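You operate a simulated robot arm through the tools that you are given. There is no shell and no other tool. Be economical: measure what you need, move in short steps, check, and stop when the job is done.

You are at the controls of a simulated robot arm. One attempt, no reset.

TASK
Take the parts tub that says "Clips" from the top of the orange bench mat and leave it on the top of the drawer case. Then take the flat black cap and put it on the brown valve block. Then take the orange filter cartridge from the top of the repair bench and leave it on top of the black head. Then shut the top drawer. Then fetch the clean blue filter from the top of the repair bench and set it on the grey cover. Then put two of the silver tins from the top of the repair bench on the top of the packing table. Then take the yellow case and leave it on the top of the parts stand. Then shut the front flap of the big carton. Do these in the order given. Set down upright: orange filter cartridge, clean blue filter, silver tin.

It is judged by the outcome, as a careful person would: the job done as asked, and still so three seconds after it is handed in. It fails if anything else is knocked over, pushed out of place, dropped, spilled or broken. Lids that push on must go on centred and level and be pressed home; caps that screw on are set level and turned clockwise until they are tight.

THE ROBOT
A 7-joint arm with a vacuum gripper on a trunk, on a base that drives. Base frame: it is fixed to the floor where the robot stands at the start and does not move with it; the origin is under the middle of the robot, x ahead of it, y to its left, z up; the surface under the hand at the start is at about z = 86. Units: cm, degrees, N and s.
Its first joint turns from -166.0 to 166.0 degrees. Places, roughly: black head (9x9x8 cm) [50, 120, 90]; brown valve block [50, 150, 100]; clean blue filter (5x5x7 cm) [80, 160, 90]; flat black cap (5x5x3 cm) [40, 50, 90]; front flap of the big carton [-180, 0, 60]; grey cover (15x15x2 cm) [80, 180, 90]; orange filter cartridge (5x5x9 cm) [50, 110, 90]; parts tub [50, 0, 100]; silver tin (7x7x8 cm) [70, 150, 90]; top drawer [70, 110, 100]; top of the drawer case [80, 110, 110]; top of the packing table [70, -90, 80]; top of the parts stand [-240, 190, 40]; yellow case (7x10x3 cm) [90, 0, 90]. Payload 1.06 kg.
Tool frame: the origin (TCP) lies in the middle of the cups' lips, and z points out of the cups. The gripper has 1 cup of 2.4 cm across, covering 2.4 by 2.4 cm (tool x, y); the bellows give 0.8 cm. With the vacuum on, a cup seals on a smooth face that it is pressed against (1 to 4 N); it does not hold porous or soft things. The pull reaches 23 N.
Orientation is told as [roll, pitch, yaw] about the base's x, y, z axes, in that order, counted from this pose: with the cups facing straight down, the tool's x points along the base's -x, its y along +y and its z along -z.

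THE INTERFACE
- The arm moves only by the tool step_arm. Its argument "steps" is a list of rows, each an object (a shift or turn left out is 0, a gripper value left out holds the last) with "dp": the shift along the base's x, y, z in cm, a list of three; "dr": the turn, a rotation vector about the base's x, y, z in degrees, a list of three; "vac": the vacuum: 1 switches it on, 0 off. In form: [{"dp": [tx, ty, tz], "dr": [ax, ay, az], "vac": vac}, ...]. A call has 1 to 10 rows; each row shifts and turns the commanded pose from where the row before left it. A row lasts 0.2 s, in which the tool goes at most 5 cm and 8.6 degrees; a call with a longer step from one row to the next is refused whole, and so is a gripper value outside its range. A pose out of reach is approached as far as the arm can. The call stops where the force on the tool passes 40 N (or 10 N more than at its start, if that is more) or the arm is blocked; 0.2 s more then pass. The pull builds up within a second once a cup has sealed. Time passes only in rows, and 0.2 s behind the last, so rows that do not move give it time. The reply holds the time, the measured pose of the TCP, the force on the tool along the base axes and the pull of the vacuum, in the units named above and with some noise, with the torque about the TCP (base axes, N m) and any sound that the robot's microphone picked up, and new pictures: "views" is both (left out), scene, wrist or none.
- Cameras (640 x 400 px; columns grow to the right, rows downward): "scene" is now at [17.17, 21.45, 147.67]; the picture's right is [0.27, -0.96, 0.00], its down [-0.65, -0.18, -0.74] and it looks along [0.71, 0.20, -0.67] (base axes); focal length 214 px, centre (320, 200). "wrist" rides on the gripper at [7.8, 1.9, -9.6] in the tool frame; the picture's right is [-0.24, 0.97, 0.00], its down [-0.71, -0.17, -0.69] and it looks along [-0.67, -0.16, 0.73] (tool axes); focal length 243 px, centre (320, 200).
- roll_base(legs): drives the robot by 1 to 6 legs, each [ahead, left, turn to the left] in cm, cm and degrees, along the robot's own axes; the way and the turn of a leg run together, so that a leg with both is an arc; at most 150 cm and 180 degrees a leg. The arm and the cameras ride along, it lands a little off, and it stops where it bumps. It gives what a move gives, and a new picture of the scene camera.
- turn_head(pan, tilt): turns the head with the scene camera to pan (to the left, within 120 degrees either way) and tilt (down, from -29 to 69), counted from straight ahead of the robot. It gives what a move gives, and a new picture of the scene camera.
- point_at(camera, pixels): for up to 12 pixels [column, row] of the newest picture of that camera ("zoom" is the newest enlarged one), the place [x, y, z] in the base frame of the surface seen there, good to about 0.2 cm, but the place of the scene camera against the robot may be out by one fixed shift of up to 2.5 cm in any direction. It takes no simulated time.
- inspect(camera, box): a new picture of the part [left, top, right, bottom] of that camera's present view, enlarged. It takes no simulated time.
- close_job(): hands the job in; it is judged then, once.

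Go step by step. Measure first, check grasps and placings, and put right what went wrong. The budget is 322 turns and 360 pictures, counting those below and the enlarged ones. Unless the task says otherwise, let go and move clear before handing in.

The tools are called as name(argument=value, ...) on one line, values as JSON. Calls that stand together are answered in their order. step_arm: Moves the arm, as the interface text tells. Its arguments: {"type":"object","properties":{"steps":{"type":"array","items":{"type":"object","properties":{"dp":{"type":"array","items":{"type":"number"}},"dr":{"type":"array","items":{"type":"number"}},"vac":{"type":"number"}}}},"views":{"type":"string","enum":["both","scene","wrist","none"]}},"required":["steps"]} The other tools are called the same way: roll_base (legs) drives the base; turn_head (pan, tilt) turns the head that bears the scene camera; point_at (camera, pixels) gives the place of the surface under pixels of a picture; inspect (camera, box) takes an enlarged picture of a part of a camera's view; close_job () hands the job in.

At the start:

```text
time_s: 0.0
position: [38.11, 34.04, 127.53]
tcp_rot: [0.0, 0.0, 0.0]
contact_force: [0.5, 0.2, 0.0]
torque: [0.01, -0.01, -0.03]
pull: 0.0
robot x, y, heading: [-0.01, -0.03, -0.0]
head pan, tilt: [15.4, 42.4]
```

scene: 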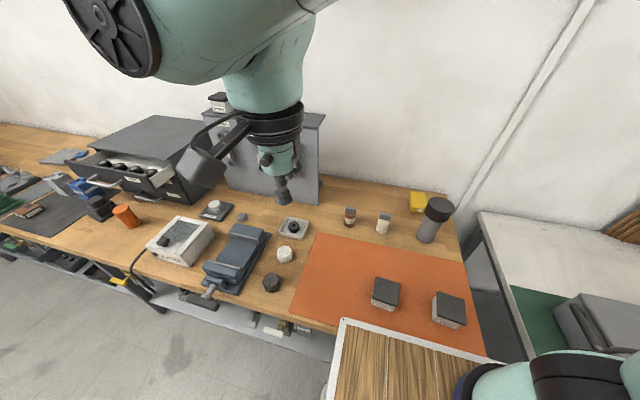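
wrist: 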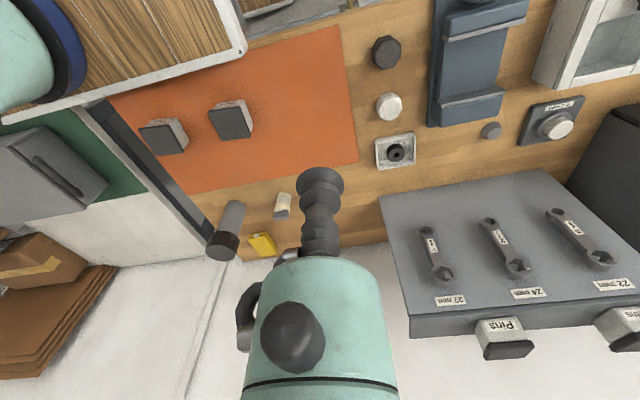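

The mat has two dark-lidded tubs at scene (386,293) and (449,310). I need to read their labels, so I zoom in.

inspect(camera="scene", box=[350, 260, 490, 348])

inspect(camera="scene", box=[0, 100, 330, 306])

point_at(camera="scene", pixels=[[386, 287], [449, 303], [271, 281], [286, 254], [418, 200], [123, 208], [98, 203], [155, 128], [150, 175], [292, 228], [214, 206], [350, 250]])

point_at(camera="wrist", pixels=[[163, 138], [231, 122], [384, 52], [389, 106], [264, 243], [395, 152]])

```text
4.55 times, centred on (420, 304) of scene
```

zoom: 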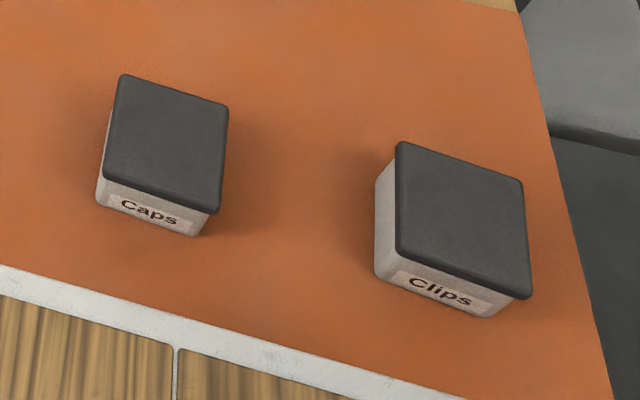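

```text
1.94 times, centred on (165, 203) of scene
```

zoom: 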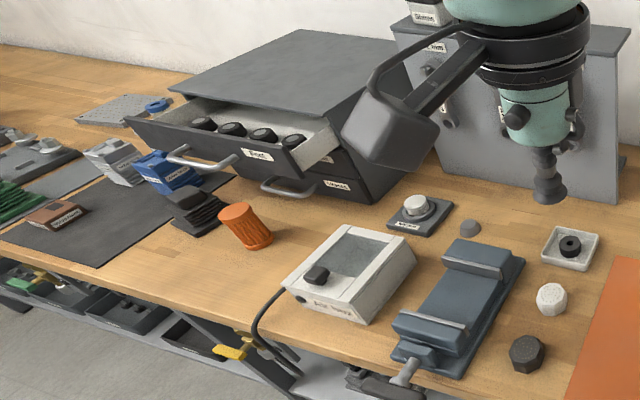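

```text
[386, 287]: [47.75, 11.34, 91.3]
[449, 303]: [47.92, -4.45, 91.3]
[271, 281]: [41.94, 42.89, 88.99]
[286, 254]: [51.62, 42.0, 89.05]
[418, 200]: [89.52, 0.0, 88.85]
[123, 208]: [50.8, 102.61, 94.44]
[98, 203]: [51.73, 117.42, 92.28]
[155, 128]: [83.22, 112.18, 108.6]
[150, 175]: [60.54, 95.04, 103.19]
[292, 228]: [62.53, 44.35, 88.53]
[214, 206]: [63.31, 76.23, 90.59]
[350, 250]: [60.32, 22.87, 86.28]
```

```text
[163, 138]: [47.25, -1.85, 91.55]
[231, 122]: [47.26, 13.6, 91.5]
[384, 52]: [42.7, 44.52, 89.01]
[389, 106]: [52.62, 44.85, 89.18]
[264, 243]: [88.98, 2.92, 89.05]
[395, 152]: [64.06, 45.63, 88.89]
```

The "Clips" tub is the right-hand one (449,303). Before driving, I look around to learn the layout.

turn_head(pan=80, tilt=35)

turn_head(pan=-60, tilt=40)

turn_head(pan=0, tilt=65)

turn_head(pan=120, tilt=20)

turn_head(pan=-120, tilt=20)

```text
time_s: 1.4
position: [38.11, 34.11, 127.57]
tcp_rot: [0.0, 0.0, 0.0]
contact_force: [-0.5, 0.1, 0.0]
torque: [-0.01, 0.0, -0.01]
pull: 0.1
robot x, y, heading: [-0.11, -0.06, -0.0]
head pan, tilt: [80.0, 35.0]
```

scene: 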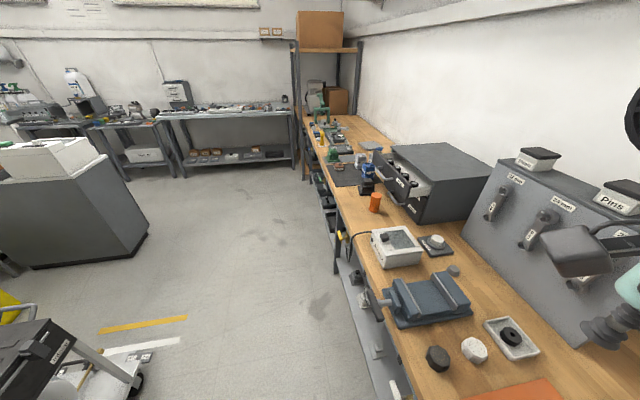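

```text
time_s: 3.6
position: [38.11, 34.04, 127.63]
tcp_rot: [0.0, -0.1, -0.1]
contact_force: [0.5, 0.5, -0.3]
torque: [0.01, -0.02, -0.02]
pull: 0.1
robot x, y, heading: [0.09, -0.36, 0.1]
head pan, tilt: [-60.0, 40.0]
```

scene: 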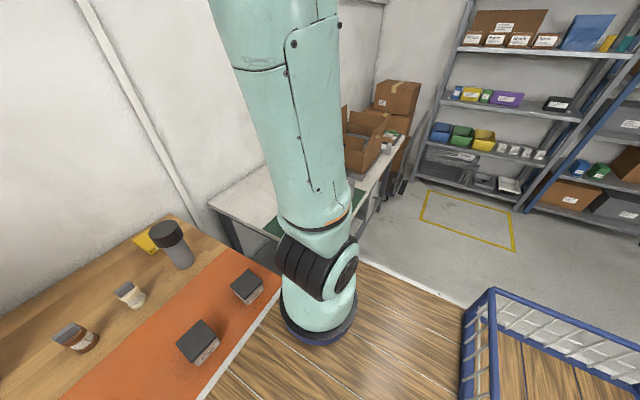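

```text
time_s: 4.9
position: [38.12, 34.03, 127.54]
tcp_rot: [0.0, 0.0, 0.1]
contact_force: [0.0, -0.3, -0.2]
torque: [0.0, 0.0, 0.01]
pull: 0.0
robot x, y, heading: [0.4, 0.05, -0.1]
head pan, tilt: [0.0, 65.0]
```

scene: 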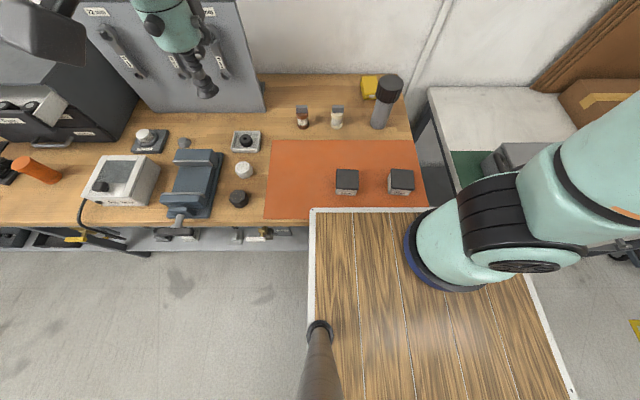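

```text
time_s: 6.9
position: [38.08, 34.11, 127.57]
tcp_rot: [0.0, 0.0, 0.0]
contact_force: [-0.3, -1.0, 0.5]
torque: [-0.01, 0.03, 0.01]
pull: 0.0
robot x, y, heading: [0.07, -0.28, -0.2]
head pan, tilt: [120.0, 20.0]
```

scene: 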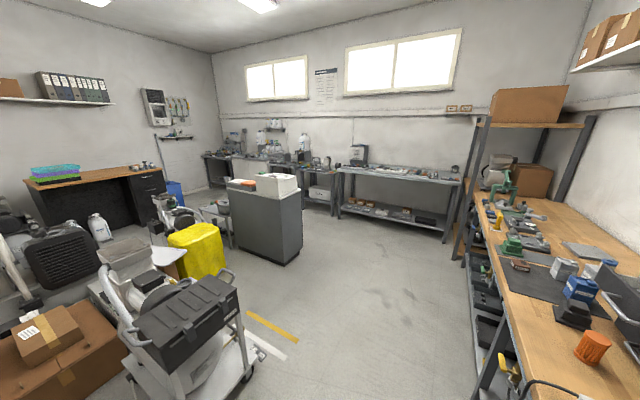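

```text
time_s: 10.3
position: [38.28, 33.98, 127.56]
tcp_rot: [0.0, 0.0, 0.0]
contact_force: [-0.4, 0.1, -0.9]
torque: [-0.02, 0.01, 0.0]
pull: 0.1
robot x, y, heading: [0.2, 0.01, -0.1]
head pan, tilt: [-120.0, 20.0]
```

scene: 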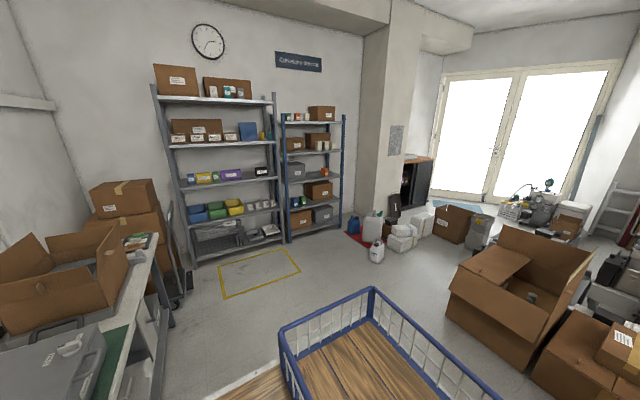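

The base is a cart parked against the bench, and the big carton is behind to the right. I look down again and measure the tubs and arm base.

turn_head(pan=0, tilt=60)

inspect(camera="wrist", box=[120, 80, 280, 180])

point_at(camera="zoom", pixels=[[80, 181], [205, 160], [248, 268], [115, 290], [165, 225], [460, 150]])

point_at(camera="scene", pixels=[[346, 145], [400, 145], [320, 180], [240, 180], [447, 245], [316, 370], [600, 370], [420, 200]])

```text
time_s: 12.3
position: [38.04, 34.04, 127.56]
tcp_rot: [0.0, -0.1, 0.0]
contact_force: [-0.3, -0.3, 0.1]
torque: [0.0, 0.0, -0.01]
pull: 0.2
robot x, y, heading: [-0.32, -0.01, 0.2]
head pan, tilt: [0.0, 60.0]
```

scene: 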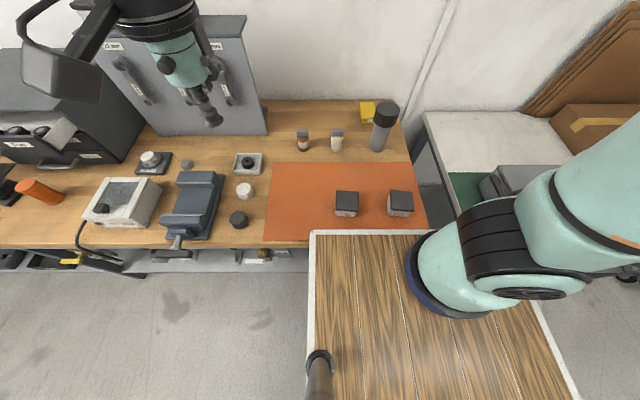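

```text
4.00 times, centred on (200, 130) of wrist
```

zoom: 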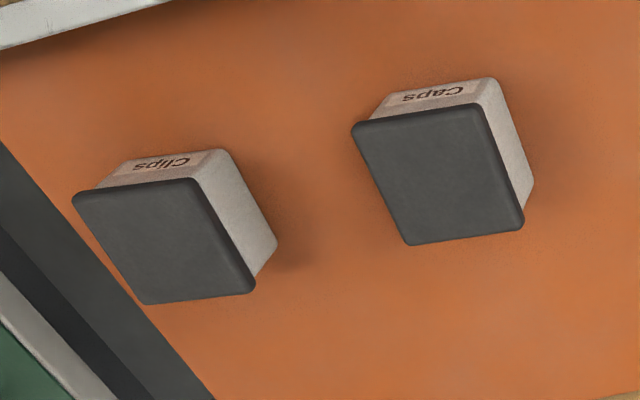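

```text
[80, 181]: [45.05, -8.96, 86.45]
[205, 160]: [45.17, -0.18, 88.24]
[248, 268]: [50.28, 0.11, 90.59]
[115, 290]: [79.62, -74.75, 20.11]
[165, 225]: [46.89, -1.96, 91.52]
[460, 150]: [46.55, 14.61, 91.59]
```

```text
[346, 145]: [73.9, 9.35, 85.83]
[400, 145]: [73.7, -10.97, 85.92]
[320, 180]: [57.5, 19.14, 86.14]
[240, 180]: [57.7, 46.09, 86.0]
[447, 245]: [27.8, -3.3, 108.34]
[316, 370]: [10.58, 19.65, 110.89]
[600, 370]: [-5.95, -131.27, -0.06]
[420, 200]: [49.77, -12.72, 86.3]
```

The Clips lid centre is about (47.3, -1.9, 91.5), slightly inside the minimum reach. I back the base 8 cm and then bring the arm above it.

roll_base(legs=[[-8, 0, 0]])

step_arm(steps=[{"dp": [3, -4, 0]}, {"dp": [3, -4, 0]}, {"dp": [3, -4, 0]}, {"dp": [3, -4, 0]}, {"dp": [3, -4, 0]}, {"dp": [2.4, -4, 0]}, {"dp": [0, -4, 0]}, {"dp": [0, -4, 0]}, {"dp": [0, -4, 0]}])

```text
time_s: 13.3
position: [30.22, 34.05, 127.57]
tcp_rot: [0.1, 0.1, 0.1]
contact_force: [-0.1, 0.0, 0.0]
torque: [0.01, -0.02, 0.02]
pull: 0.1
robot x, y, heading: [-8.34, 0.16, 0.1]
head pan, tilt: [0.0, 60.0]
```

scene: 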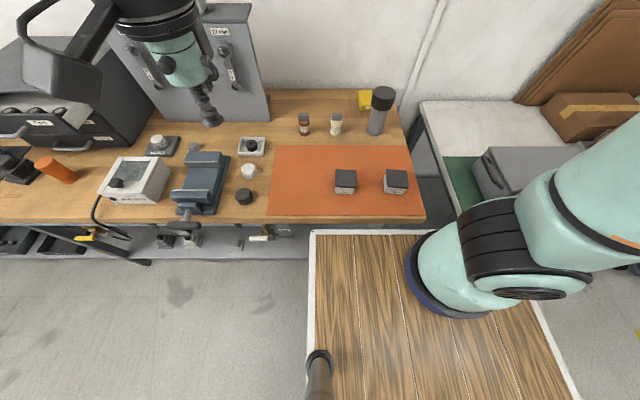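

```text
time_s: 15.3
position: [47.7, -1.84, 127.48]
tcp_rot: [0.0, -0.1, 0.1]
contact_force: [-0.5, 0.9, 0.3]
torque: [0.01, 0.0, 0.02]
pull: 0.0
robot x, y, heading: [-8.15, 0.27, 0.0]
head pan, tilt: [0.0, 60.0]
```

scene: 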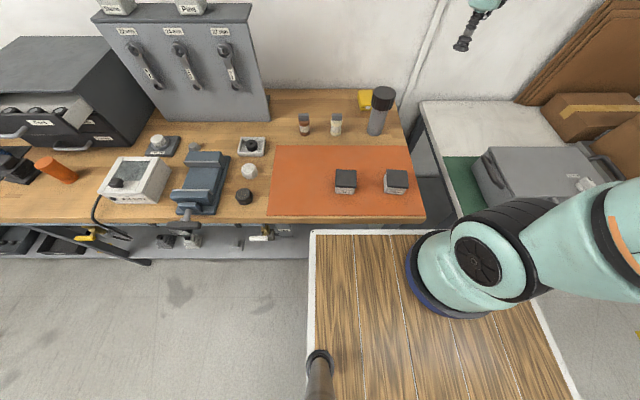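
wrist: 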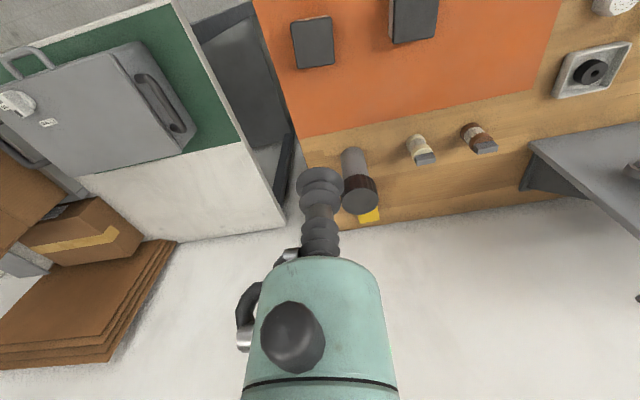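

The arm is over the mat. The lid shows at wrist (313,42), so I re-measure it from here.

point_at(camera="wrist", pixels=[[313, 42], [295, 25], [332, 60], [413, 15], [369, 216]])

```text
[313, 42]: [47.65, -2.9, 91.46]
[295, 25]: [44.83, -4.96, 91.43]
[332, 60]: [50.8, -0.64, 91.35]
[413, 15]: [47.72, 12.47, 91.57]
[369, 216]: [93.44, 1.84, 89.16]
```

step_arm(steps=[{"dp": [0, -0.9, -5]}, {"dp": [0, 0, -5]}, {"dp": [0, 0, -5]}, {"dp": [0, 0, -5]}, {"dp": [0, 0, -5]}], views="both")

```text
refused: row 1 steps farther than a row can; nothing moved
```

step_arm(steps=[{"dp": [0, -0.9, -4.8]}, {"dp": [0, 0, -5]}, {"dp": [0, 0, -5]}, {"dp": [0, 0, -5]}, {"dp": [0, 0, -5]}], views="both")

```text
time_s: 16.5
position: [47.66, -2.88, 102.94]
tcp_rot: [0.0, -0.1, -0.1]
contact_force: [0.0, -0.6, -0.1]
torque: [0.0, -0.01, 0.02]
pull: 0.1
robot x, y, heading: [-7.99, -0.23, -0.2]
head pan, tilt: [0.0, 60.0]
```

scene: 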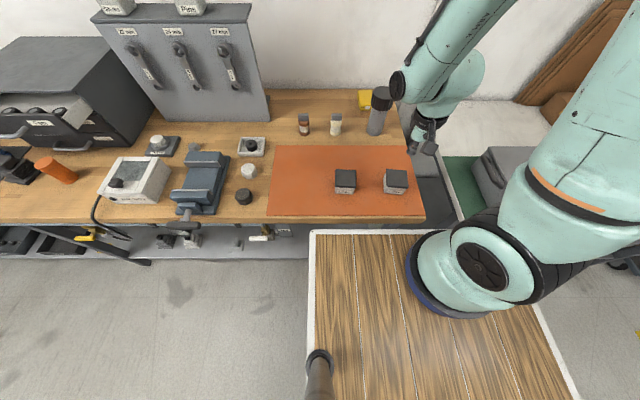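
wrist: 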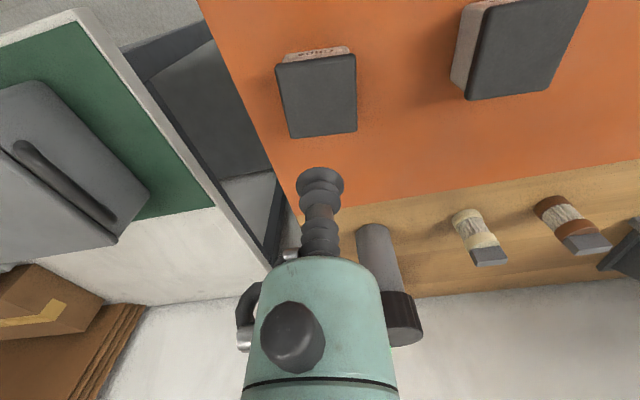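

point_at(camera="wrist", pixels=[[317, 96], [282, 68], [350, 127], [350, 60], [294, 133]])

```text
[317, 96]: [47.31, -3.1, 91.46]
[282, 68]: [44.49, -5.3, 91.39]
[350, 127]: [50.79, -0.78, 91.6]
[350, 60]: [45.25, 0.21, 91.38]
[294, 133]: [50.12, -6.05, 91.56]
```

step_arm(steps=[{"dp": [0, 0, -5]}, {"dp": [0, -0.1, -4]}, {"dp": [0, 0, -1.5], "vac": 1}, {"dp": [0, 0, -0.8]}, {"dp": [0, 0, -0.4]}, {}, {}, {}, {}], views="wrist")

```text
time_s: 18.5
position: [47.36, -2.89, 91.02]
tcp_rot: [-0.1, 0.0, -0.1]
contact_force: [-2.6, 1.6, 2.4]
torque: [0.01, 0.0, 0.0]
pull: 22.7
robot x, y, heading: [-7.9, -0.16, 0.2]
head pan, tilt: [0.0, 60.0]
```

wrist: 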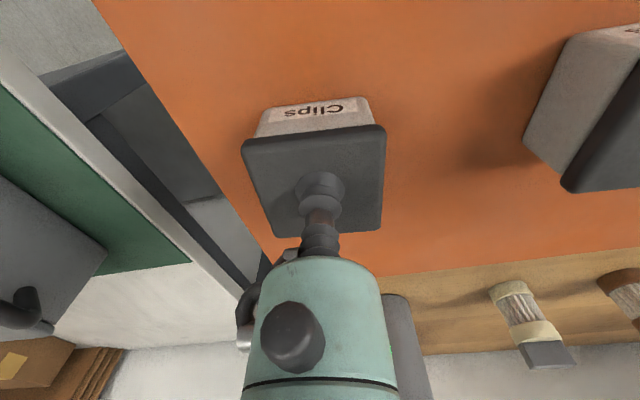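

Full pull of 22.7 N, so the cup has sealed. I lift slowly and check that the tub comes up with the lid.

step_arm(steps=[{"dp": [0, 0, 0.5]}, {"dp": [0, 0, 1]}, {"dp": [0, 0, 2]}, {"dp": [0, 0, 3]}, {"dp": [0, 0, 4]}], views="both")

```text
time_s: 19.7
position: [47.57, -3.08, 101.89]
tcp_rot: [-0.1, 0.0, 0.0]
contact_force: [0.0, 0.0, -1.4]
torque: [-0.01, 0.02, -0.04]
pull: 22.8
robot x, y, heading: [-7.89, 0.07, 0.0]
head pan, tilt: [0.0, 60.0]
```

scene: 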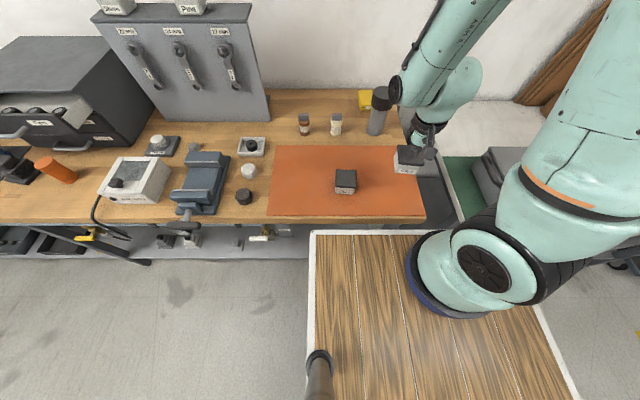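
wrist: 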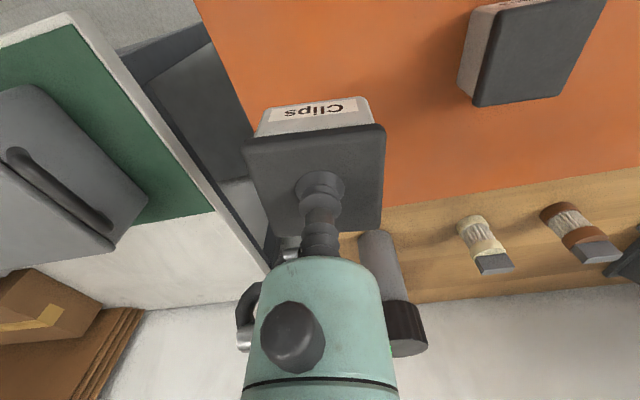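

The tub is held with a light load. I raise it and check the floor to the left before driving along the bench.

step_arm(steps=[{"dp": [0, 0, 5]}, {"dp": [0, 0, 5]}, {"dp": [0, 0, 5]}, {"dp": [0, 0, 5]}, {"dp": [0, 0, 5]}], views="none")

turn_head(pan=110, tilt=50)

point_at(camera="scene", pixels=[[320, 380], [200, 300], [100, 200], [60, 120], [450, 350], [450, 250], [450, 150], [350, 100], [250, 380], [30, 300], [300, 250], [500, 390]])

```text
time_s: 20.9
position: [47.43, -2.99, 126.71]
tcp_rot: [0.0, 0.2, 0.0]
contact_force: [0.3, -0.9, -1.7]
torque: [0.0, 0.03, -0.01]
pull: 22.8
robot x, y, heading: [-8.05, 0.32, 0.3]
head pan, tilt: [0.0, 60.0]
```

```text
time_s: 22.8
position: [47.54, -2.91, 126.59]
tcp_rot: [0.0, 0.0, 0.0]
contact_force: [-0.4, 0.4, -2.2]
torque: [0.0, 0.01, 0.01]
pull: 22.2
robot x, y, heading: [-7.97, 0.15, 0.3]
head pan, tilt: [110.0, 50.0]
```

scene: 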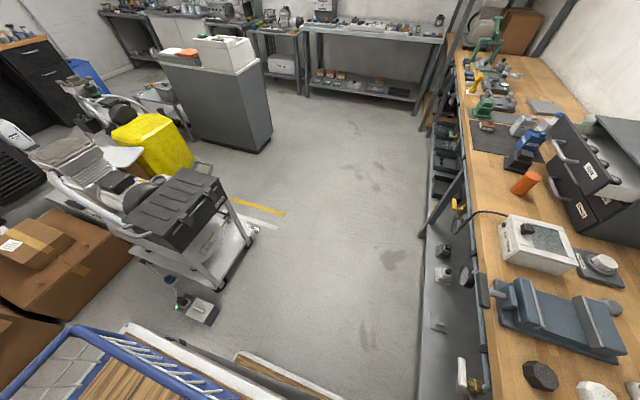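

```text
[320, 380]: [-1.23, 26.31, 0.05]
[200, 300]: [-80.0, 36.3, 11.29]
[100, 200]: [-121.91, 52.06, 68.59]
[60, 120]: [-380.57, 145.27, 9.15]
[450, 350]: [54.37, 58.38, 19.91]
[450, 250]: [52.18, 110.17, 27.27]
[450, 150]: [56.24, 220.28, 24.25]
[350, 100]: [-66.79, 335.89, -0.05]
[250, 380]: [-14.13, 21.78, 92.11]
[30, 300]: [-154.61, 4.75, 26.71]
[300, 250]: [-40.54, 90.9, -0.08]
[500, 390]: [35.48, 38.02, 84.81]
```

point_at(camera="scene", pixels=[[130, 325], [75, 330], [230, 400], [30, 375], [215, 312], [225, 285], [255, 232], [262, 148], [190, 318], [240, 360], [180, 385], [100, 390]])

turn_head(pan=120, tilt=69)

```text
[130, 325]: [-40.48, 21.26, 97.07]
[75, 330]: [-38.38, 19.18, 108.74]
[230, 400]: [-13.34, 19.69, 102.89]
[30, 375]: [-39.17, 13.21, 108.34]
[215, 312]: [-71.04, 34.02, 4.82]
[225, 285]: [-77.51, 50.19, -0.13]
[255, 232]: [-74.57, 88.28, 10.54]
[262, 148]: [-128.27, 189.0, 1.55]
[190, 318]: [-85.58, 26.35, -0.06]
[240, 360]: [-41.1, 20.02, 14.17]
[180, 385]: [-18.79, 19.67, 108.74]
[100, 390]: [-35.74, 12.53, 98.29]
```

```text
time_s: 23.6
position: [47.55, -2.92, 126.67]
tcp_rot: [-0.1, 0.0, 0.2]
contact_force: [-0.6, 0.5, -2.2]
torque: [0.0, 0.01, -0.02]
pull: 23.2
robot x, y, heading: [-7.91, -0.28, -0.1]
head pan, tilt: [120.0, 68.8]
```

scene: 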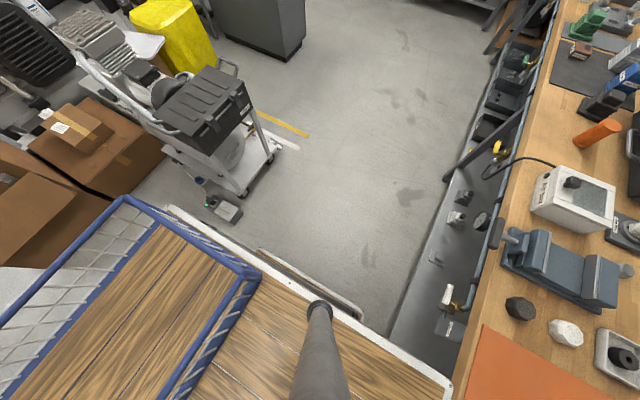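

The floor to the left is clear between the bench edge (x≈36) and the tool cart (x<-65). I drive left along the bench with the tub held high.

roll_base(legs=[[-3, 0, 0], [0, 104, 0]])

turn_head(pan=0, tilt=50)

step_arm(steps=[{}], views="wrist")

```text
time_s: 29.4
position: [45.06, 100.12, 126.71]
tcp_rot: [-0.1, -0.1, -0.5]
contact_force: [-0.2, -0.1, -2.1]
torque: [-0.02, -0.02, -0.01]
pull: 22.7
robot x, y, heading: [-10.33, 103.88, -0.7]
head pan, tilt: [120.0, 68.8]
```

scene: 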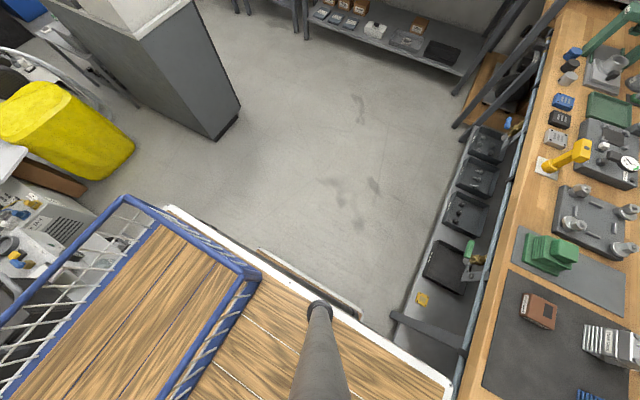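

```text
time_s: 31.4
position: [45.1, 100.18, 126.65]
tcp_rot: [-0.1, 0.1, -0.5]
contact_force: [-0.6, -0.3, -0.7]
torque: [0.01, 0.0, -0.02]
pull: 23.5
robot x, y, heading: [-10.04, 103.8, -0.3]
head pan, tilt: [0.0, 50.0]
```

scene: 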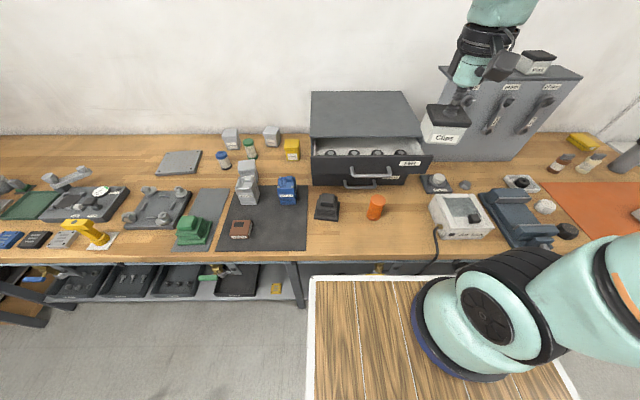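

```text
time_s: 31.8
position: [45.0, 100.08, 126.69]
tcp_rot: [0.0, 0.0, -0.6]
contact_force: [-0.2, -0.6, -1.0]
torque: [0.0, -0.02, 0.01]
pull: 22.4
robot x, y, heading: [-10.17, 103.79, -0.5]
head pan, tilt: [0.0, 50.0]
```

wrist: 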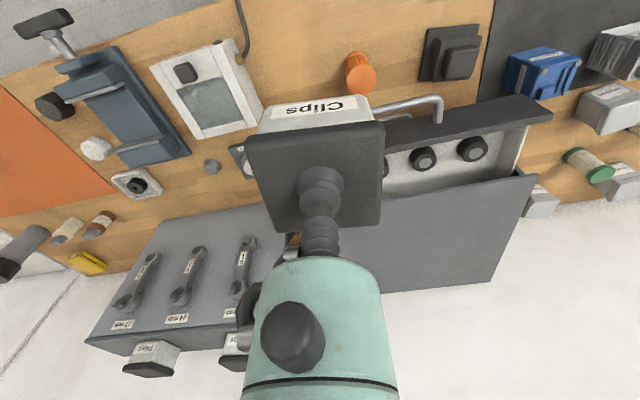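

The drive went well. I measure the drawer-case top and zoom in on the left-hand items.

point_at(camera="wrist", pixels=[[430, 240], [400, 200], [520, 185], [480, 275], [530, 110], [440, 115], [362, 75]])

point_at(camera="scene", pixels=[[316, 135], [420, 135], [315, 95], [400, 95], [365, 115], [370, 180], [376, 200], [327, 197]])

inspect(camera="scene", box=[140, 90, 460, 290])

```text
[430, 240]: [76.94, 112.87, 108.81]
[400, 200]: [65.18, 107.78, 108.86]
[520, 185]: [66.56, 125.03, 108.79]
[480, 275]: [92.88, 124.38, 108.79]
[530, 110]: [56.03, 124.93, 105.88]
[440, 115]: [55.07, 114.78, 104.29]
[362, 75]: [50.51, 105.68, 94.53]
```

```text
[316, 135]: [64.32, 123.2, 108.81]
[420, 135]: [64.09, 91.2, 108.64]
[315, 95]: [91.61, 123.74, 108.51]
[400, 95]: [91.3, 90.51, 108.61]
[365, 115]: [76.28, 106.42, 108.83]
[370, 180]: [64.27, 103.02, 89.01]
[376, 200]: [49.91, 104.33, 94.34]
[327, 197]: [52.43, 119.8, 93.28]
```

```text
2.00 times, centred on (300, 190) of scene
```

zoom: 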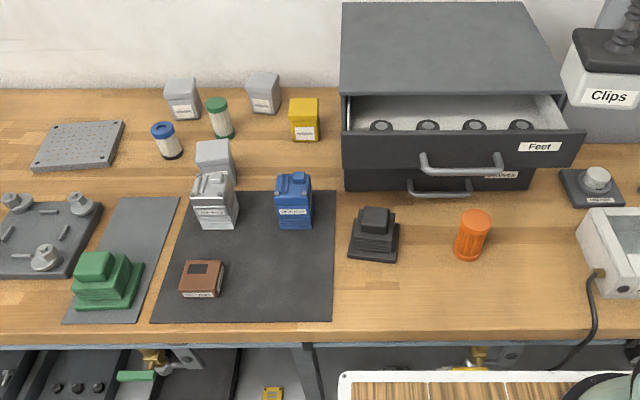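

The case top spans x 64–92, y 91–125 at z 108.8. I move the tub over (75,108) and lower it.

step_arm(steps=[{"dp": [4.7, 1.3, 0]}, {"dp": [4.7, 1.3, 0]}, {"dp": [4.7, 1.3, 0]}, {"dp": [4.7, 1.3, 0]}, {"dp": [4.7, 1.3, 0]}, {"dp": [4.7, 1.3, 0]}, {"dp": [0, 0, -4]}, {"dp": [0, 0, -4]}, {"dp": [0, 0, -3]}, {}])

```text
time_s: 34.0
position: [73.29, 107.61, 115.44]
tcp_rot: [-0.1, 0.0, -0.6]
contact_force: [1.4, -0.1, -1.3]
torque: [-0.06, -0.01, 0.01]
pull: 23.1
robot x, y, heading: [-10.48, 103.69, -0.4]
head pan, tilt: [0.0, 50.0]
```

scene: 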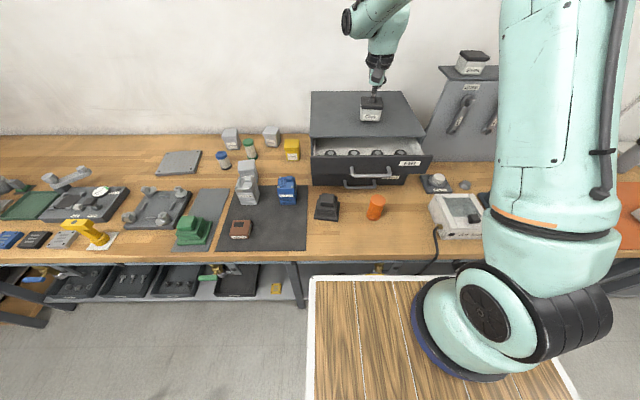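
wrist: 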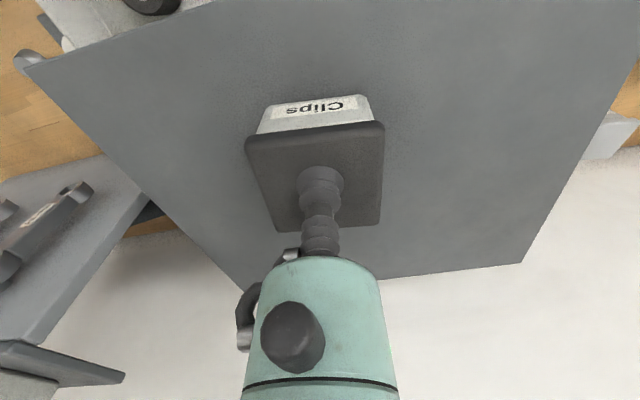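

step_arm(steps=[{"dp": [0, 0, -0.8]}, {"dp": [0, 0, -0.4]}, {"dp": [0, 0, -0.3]}, {"dp": [0, 0, -0.2]}, {}], views="none")

```text
time_s: 35.2
position: [73.29, 107.93, 114.0]
tcp_rot: [-0.1, 0.1, -0.6]
contact_force: [-0.4, -0.2, -2.2]
torque: [0.0, 0.0, 0.02]
pull: 22.7
robot x, y, heading: [-10.22, 103.84, -0.8]
head pan, tilt: [0.0, 50.0]
```

step_arm(steps=[{"dp": [0, 0, -0.3]}, {"dp": [0, 0, -0.2]}, {}], views="none")

```text
time_s: 36.0
position: [73.15, 107.82, 113.57]
tcp_rot: [0.1, -0.1, -0.7]
contact_force: [3.3, -2.3, 18.9]
torque: [0.01, 0.0, 0.0]
pull: 22.7
robot x, y, heading: [-10.04, 103.2, -0.7]
head pan, tilt: [0.0, 50.0]
```

Contact at z 113.57, so I release and rise.

step_arm(steps=[{"dp": [0, 0, 0.2]}, {"vac": 0}, {}, {}, {}, {"dp": [0, 0, 1]}, {"dp": [0, 0, 4]}, {"dp": [0, 0, 5]}])

```text
time_s: 37.8
position: [72.93, 108.35, 123.6]
tcp_rot: [0.1, 0.1, -0.6]
contact_force: [0.6, 0.3, -0.2]
torque: [-0.02, 0.05, 0.0]
pull: 0.0
robot x, y, heading: [-10.31, 103.5, -0.6]
head pan, tilt: [0.0, 50.0]
```

scene: 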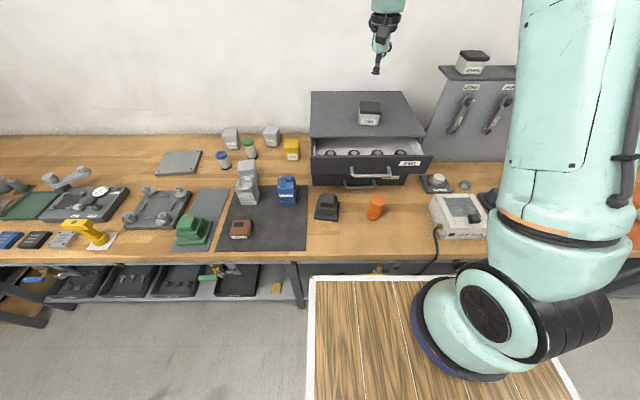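
wrist: 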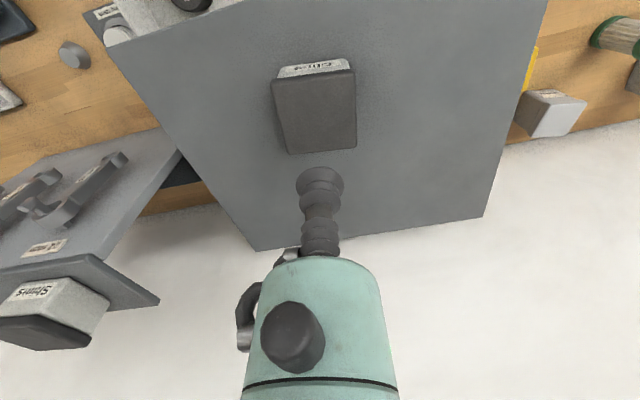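

The tub is placed. I inspect the brown valve block and the other targets before fetching the cap.

inspect(camera="scene", box=[200, 200, 296, 260])

inspect(camera="scene", box=[480, 160, 608, 240])

inspect(camera="scene", box=[150, 120, 342, 240])

```text
6.67 times, centred on (248, 230) of scene
```

zoom: 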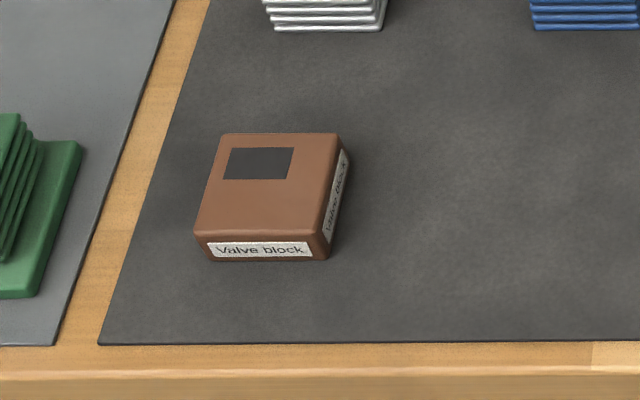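

```text
5.00 times, centred on (544, 200) of scene
```

zoom: 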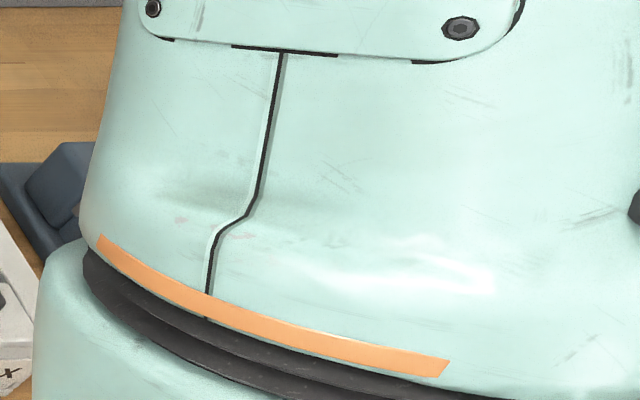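

```text
3.33 times, centred on (246, 180) of scene
```

zoom: 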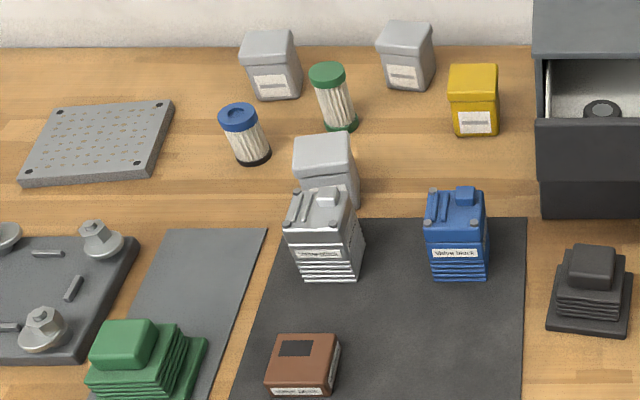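

The valve block has a flat top. I retract the arm and drive back right to the black cap.

step_arm(steps=[{"dp": [-4.5, 0, 1]}, {"dp": [-4.5, 0, 1]}, {"dp": [-4.5, -0.5, 0]}, {"dp": [-4.5, -0.5, 0]}, {"dp": [-4.5, -0.5, 0]}, {"dp": [-4.5, -0.5, 0]}], views="none")

roll_base(legs=[[0, -60, 0]])

step_arm(steps=[{}], views="wrist")

```text
time_s: 39.2
position: [46.18, 106.03, 125.38]
tcp_rot: [0.0, 0.1, -0.7]
contact_force: [-0.4, 0.1, -0.1]
torque: [-0.01, 0.01, 0.02]
pull: 0.1
robot x, y, heading: [-10.48, 103.8, -0.6]
head pan, tilt: [0.0, 50.0]
```

```text
time_s: 42.6
position: [45.43, 45.82, 125.53]
tcp_rot: [0.1, 0.0, -1.1]
contact_force: [0.0, 0.3, -0.3]
torque: [0.0, -0.01, 0.01]
pull: 0.0
robot x, y, heading: [-11.23, 43.63, -1.1]
head pan, tilt: [0.0, 50.0]
```

scene: 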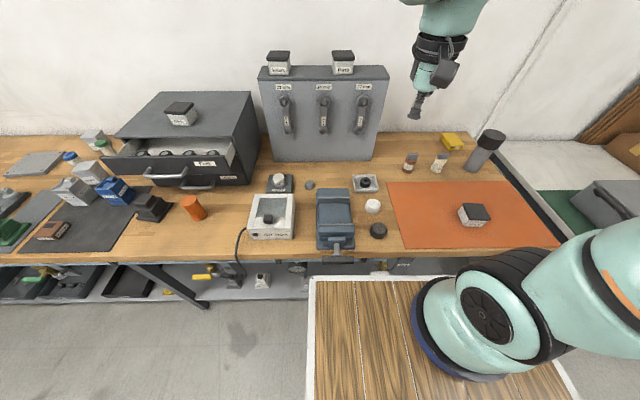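

```text
time_s: 43.0
position: [45.26, 45.79, 125.44]
tcp_rot: [-0.1, 0.0, -0.9]
contact_force: [-0.4, 1.1, 0.9]
torque: [0.0, 0.0, -0.01]
pull: 0.0
robot x, y, heading: [-11.1, 43.64, -0.8]
head pan, tilt: [0.0, 50.0]
```

wrist: 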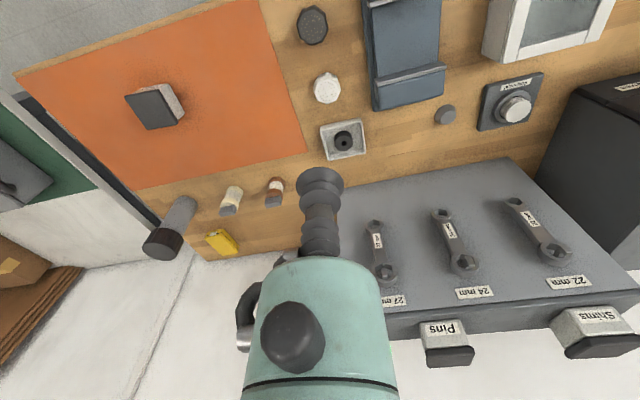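

inspect(camera="wrist", box=[280, 0, 376, 60])

point_at(camera="wrist", pixels=[[312, 26], [300, 26], [324, 26], [312, 12], [312, 40], [340, 20]])

inspect(camera="scene", box=[330, 170, 410, 250])

```text
6.67 times, centred on (328, 30) of wrist
```

zoom: 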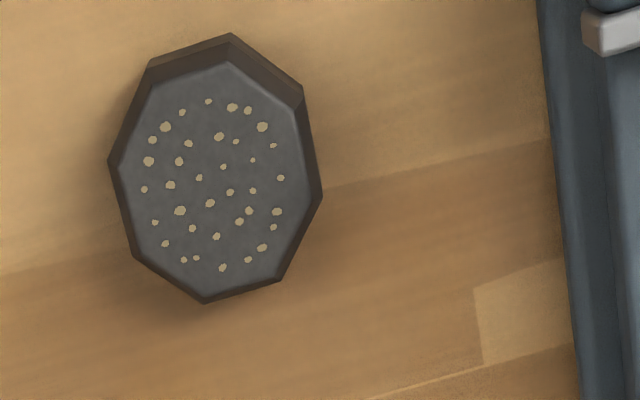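

```text
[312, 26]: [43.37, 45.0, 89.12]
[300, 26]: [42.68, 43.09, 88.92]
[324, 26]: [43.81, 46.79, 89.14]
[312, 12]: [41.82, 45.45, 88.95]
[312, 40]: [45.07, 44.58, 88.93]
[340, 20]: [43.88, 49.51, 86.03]
```

```text
5.00 times, centred on (370, 210) of scene
```

zoom: 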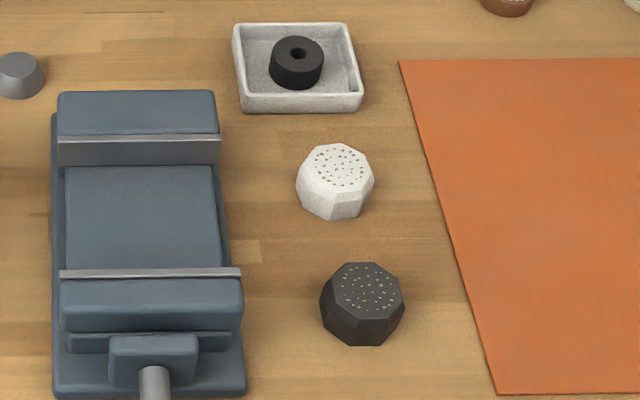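

The cap's top face is speckled, centre at (43.4, 45.0, 89.1). I go down and test whether the cup seals on it.

step_arm(steps=[{"dp": [-1.9, -0.8, -4.5]}, {"dp": [0, 0, -5]}, {"dp": [0, 0, -5]}, {"dp": [0, 0, -5]}, {"dp": [0, 0, -5]}, {"dp": [0, 0, -5]}, {}], views="wrist")

point_at(camera="wrist", pixels=[[318, 120], [300, 120], [335, 120]])

```text
time_s: 44.6
position: [43.35, 44.83, 96.04]
tcp_rot: [0.0, 0.0, -0.9]
contact_force: [-0.4, -0.7, 0.2]
torque: [0.02, -0.02, 0.01]
pull: 0.1
robot x, y, heading: [-11.13, 43.72, -0.8]
head pan, tilt: [0.0, 50.0]
```

wrist: 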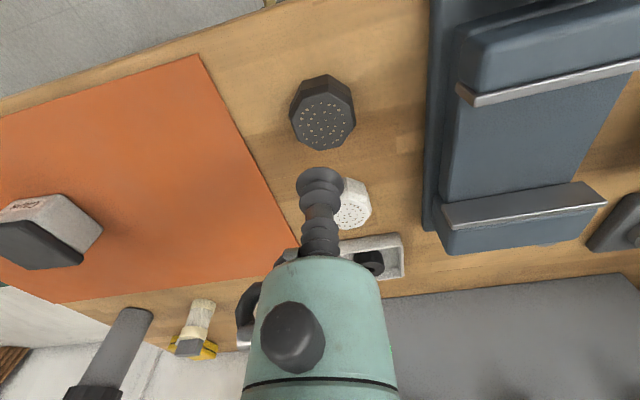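

```text
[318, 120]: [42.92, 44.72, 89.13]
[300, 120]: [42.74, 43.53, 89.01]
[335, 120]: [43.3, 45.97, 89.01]
```

step_arm(steps=[{"dp": [-0.3, 0.2, -3]}, {"dp": [0, 0, -2.5], "vac": 1}, {"dp": [0, 0, -1]}, {"dp": [0, 0, -0.6]}, {"dp": [0, 0, -0.2]}, {}, {}, {}, {}], views="wrist")

```text
time_s: 46.6
position: [43.21, 45.13, 88.57]
tcp_rot: [0.0, -0.1, -1.0]
contact_force: [-0.4, -1.0, 1.7]
torque: [0.0, -0.04, 0.01]
pull: 22.7
robot x, y, heading: [-11.0, 43.67, -1.0]
head pan, tilt: [0.0, 50.0]
```

wrist: 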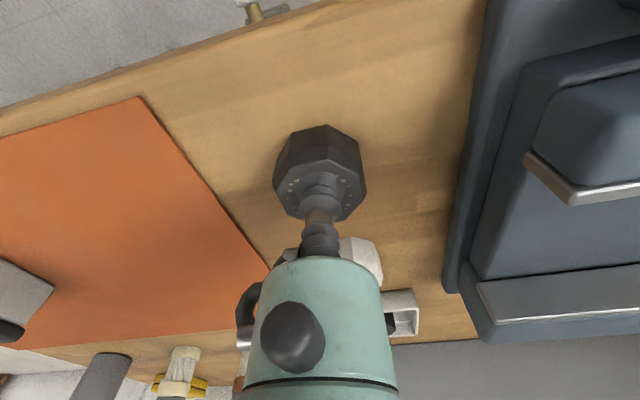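

It sealed with 22.7 N. I lift it and drive left to the valve block.

step_arm(steps=[{"dp": [0, 0, 0.5]}, {"dp": [0, 0, 2]}, {"dp": [0, 0, 5]}, {"dp": [0, 0, 5]}, {"dp": [0, 0, 5]}, {"dp": [0, 0, 5]}, {"dp": [0, 0, 5]}], views="none")

roll_base(legs=[[0, 100, 1]])

step_arm(steps=[{}], views="wrist")

```text
time_s: 48.2
position: [42.77, 45.14, 116.0]
tcp_rot: [-0.1, -0.1, -1.0]
contact_force: [0.3, 0.5, 0.1]
torque: [-0.05, 0.0, -0.02]
pull: 22.9
robot x, y, heading: [-11.17, 43.63, -1.1]
head pan, tilt: [0.0, 50.0]
```

```text
time_s: 53.3
position: [42.89, 145.44, 115.84]
tcp_rot: [0.0, 0.1, 0.8]
contact_force: [0.0, -0.3, 0.0]
torque: [-0.01, 0.0, 0.03]
pull: 22.9
robot x, y, heading: [-11.37, 142.31, 0.7]
head pan, tilt: [0.0, 50.0]
```

scene: 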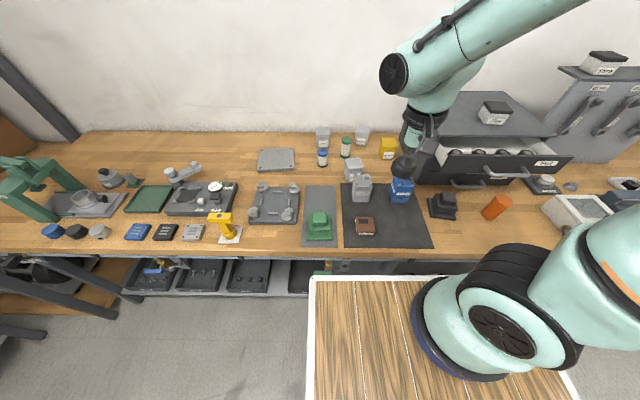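

```text
time_s: 53.7
position: [42.85, 145.26, 115.92]
tcp_rot: [0.0, 0.0, 0.8]
contact_force: [-0.7, -0.2, -0.2]
torque: [0.01, 0.0, -0.03]
pull: 22.9
robot x, y, heading: [-10.62, 142.37, 0.8]
head pan, tilt: [0.0, 50.0]
```

wrist: 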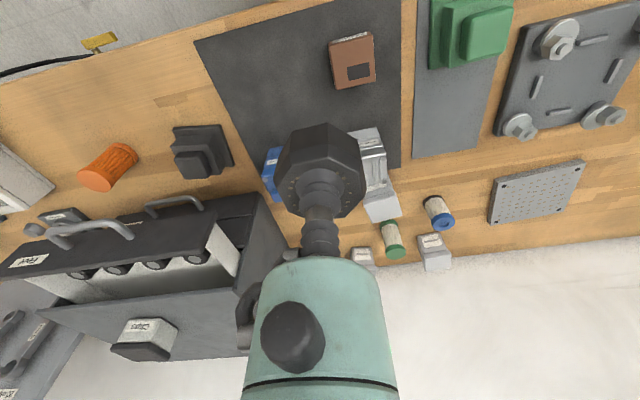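

inspect(camera="wrist", box=[310, 20, 406, 80])

point_at(camera="wrist", pixels=[[333, 46], [370, 40], [374, 79], [337, 84], [353, 60], [330, 110]])

inspect(camera="scene", box=[340, 200, 388, 240])

```text
6.67 times, centred on (358, 50) of wrist
```

zoom: 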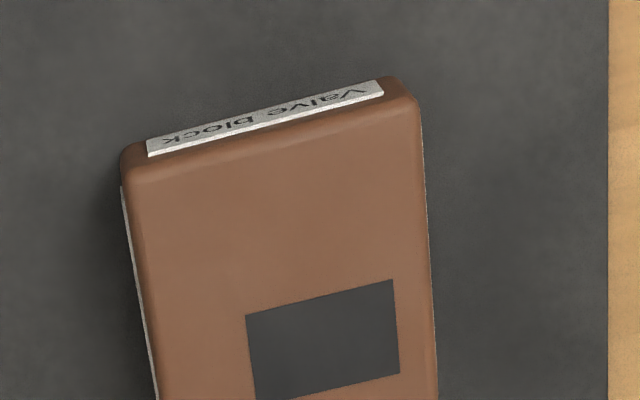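

```text
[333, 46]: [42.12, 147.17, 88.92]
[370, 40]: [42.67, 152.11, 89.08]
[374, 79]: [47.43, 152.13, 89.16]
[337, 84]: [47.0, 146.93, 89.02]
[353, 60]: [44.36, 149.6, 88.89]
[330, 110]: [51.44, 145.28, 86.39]
```

```text
10.00 times, centred on (364, 220) of scene
```

zoom: 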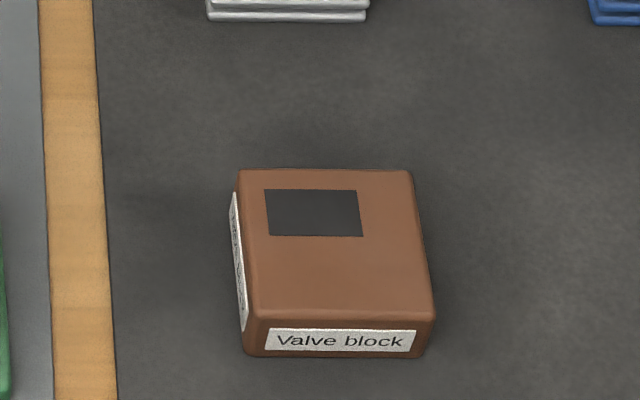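

The block top is about 5 cm square, centred at (44.8,149.6) and z 89. I carry the cap over and come down.

step_arm(steps=[{"dp": [2, 4.3, 0]}, {"dp": [0, 0, -5]}, {"dp": [0, 0, -5]}, {"dp": [0, 0, -5]}, {"dp": [0, 0, -4]}, {}])

point_at(camera="wrist", pixels=[[320, 110], [360, 110]])

```text
time_s: 55.1
position: [44.6, 149.7, 96.93]
tcp_rot: [0.1, 0.0, 0.8]
contact_force: [-0.6, -0.3, 0.0]
torque: [0.02, -0.02, -0.01]
pull: 23.3
robot x, y, heading: [-10.99, 142.2, 0.9]
head pan, tilt: [0.0, 50.0]
```

scene: 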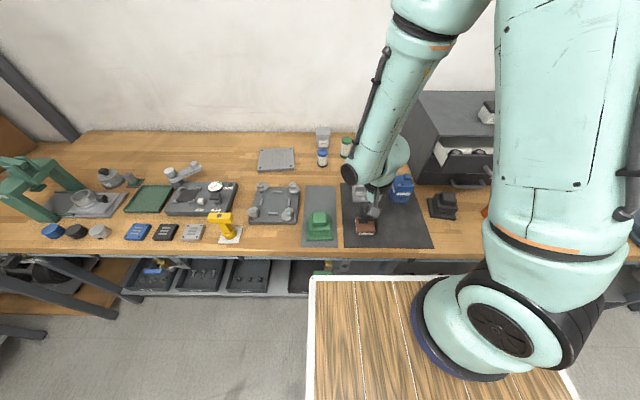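
wrist: 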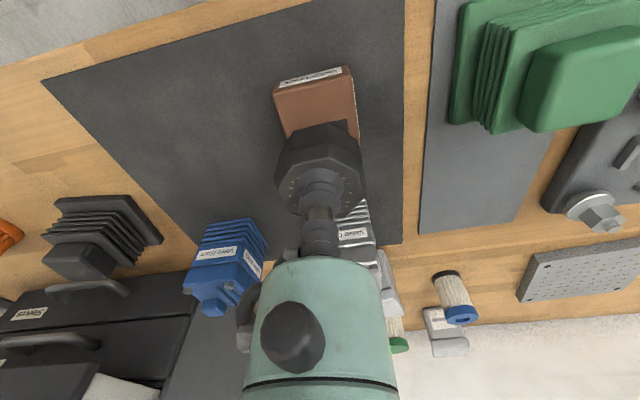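

```text
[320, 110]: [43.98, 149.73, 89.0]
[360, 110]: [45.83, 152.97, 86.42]
```

step_arm(steps=[{"dp": [0.1, -0.1, -3]}, {"dp": [0, 0, -1.5]}, {"dp": [0, 0, -0.5]}, {"dp": [0, 0, -0.2]}, {}])

```text
time_s: 56.3
position: [45.01, 149.66, 91.64]
tcp_rot: [0.0, 0.1, 0.8]
contact_force: [-0.6, 4.1, 7.8]
torque: [-0.02, -0.03, 0.0]
pull: 22.5
robot x, y, heading: [-11.21, 142.34, 0.9]
head pan, tilt: [0.0, 50.0]
```

scene: 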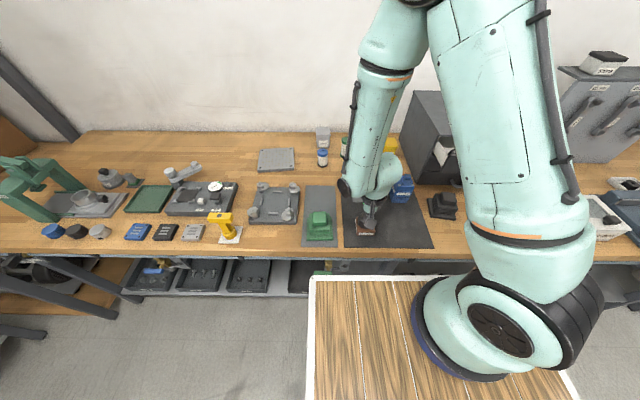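
wrist: 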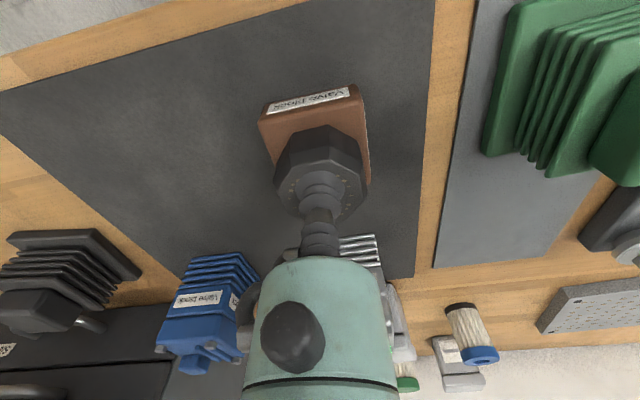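

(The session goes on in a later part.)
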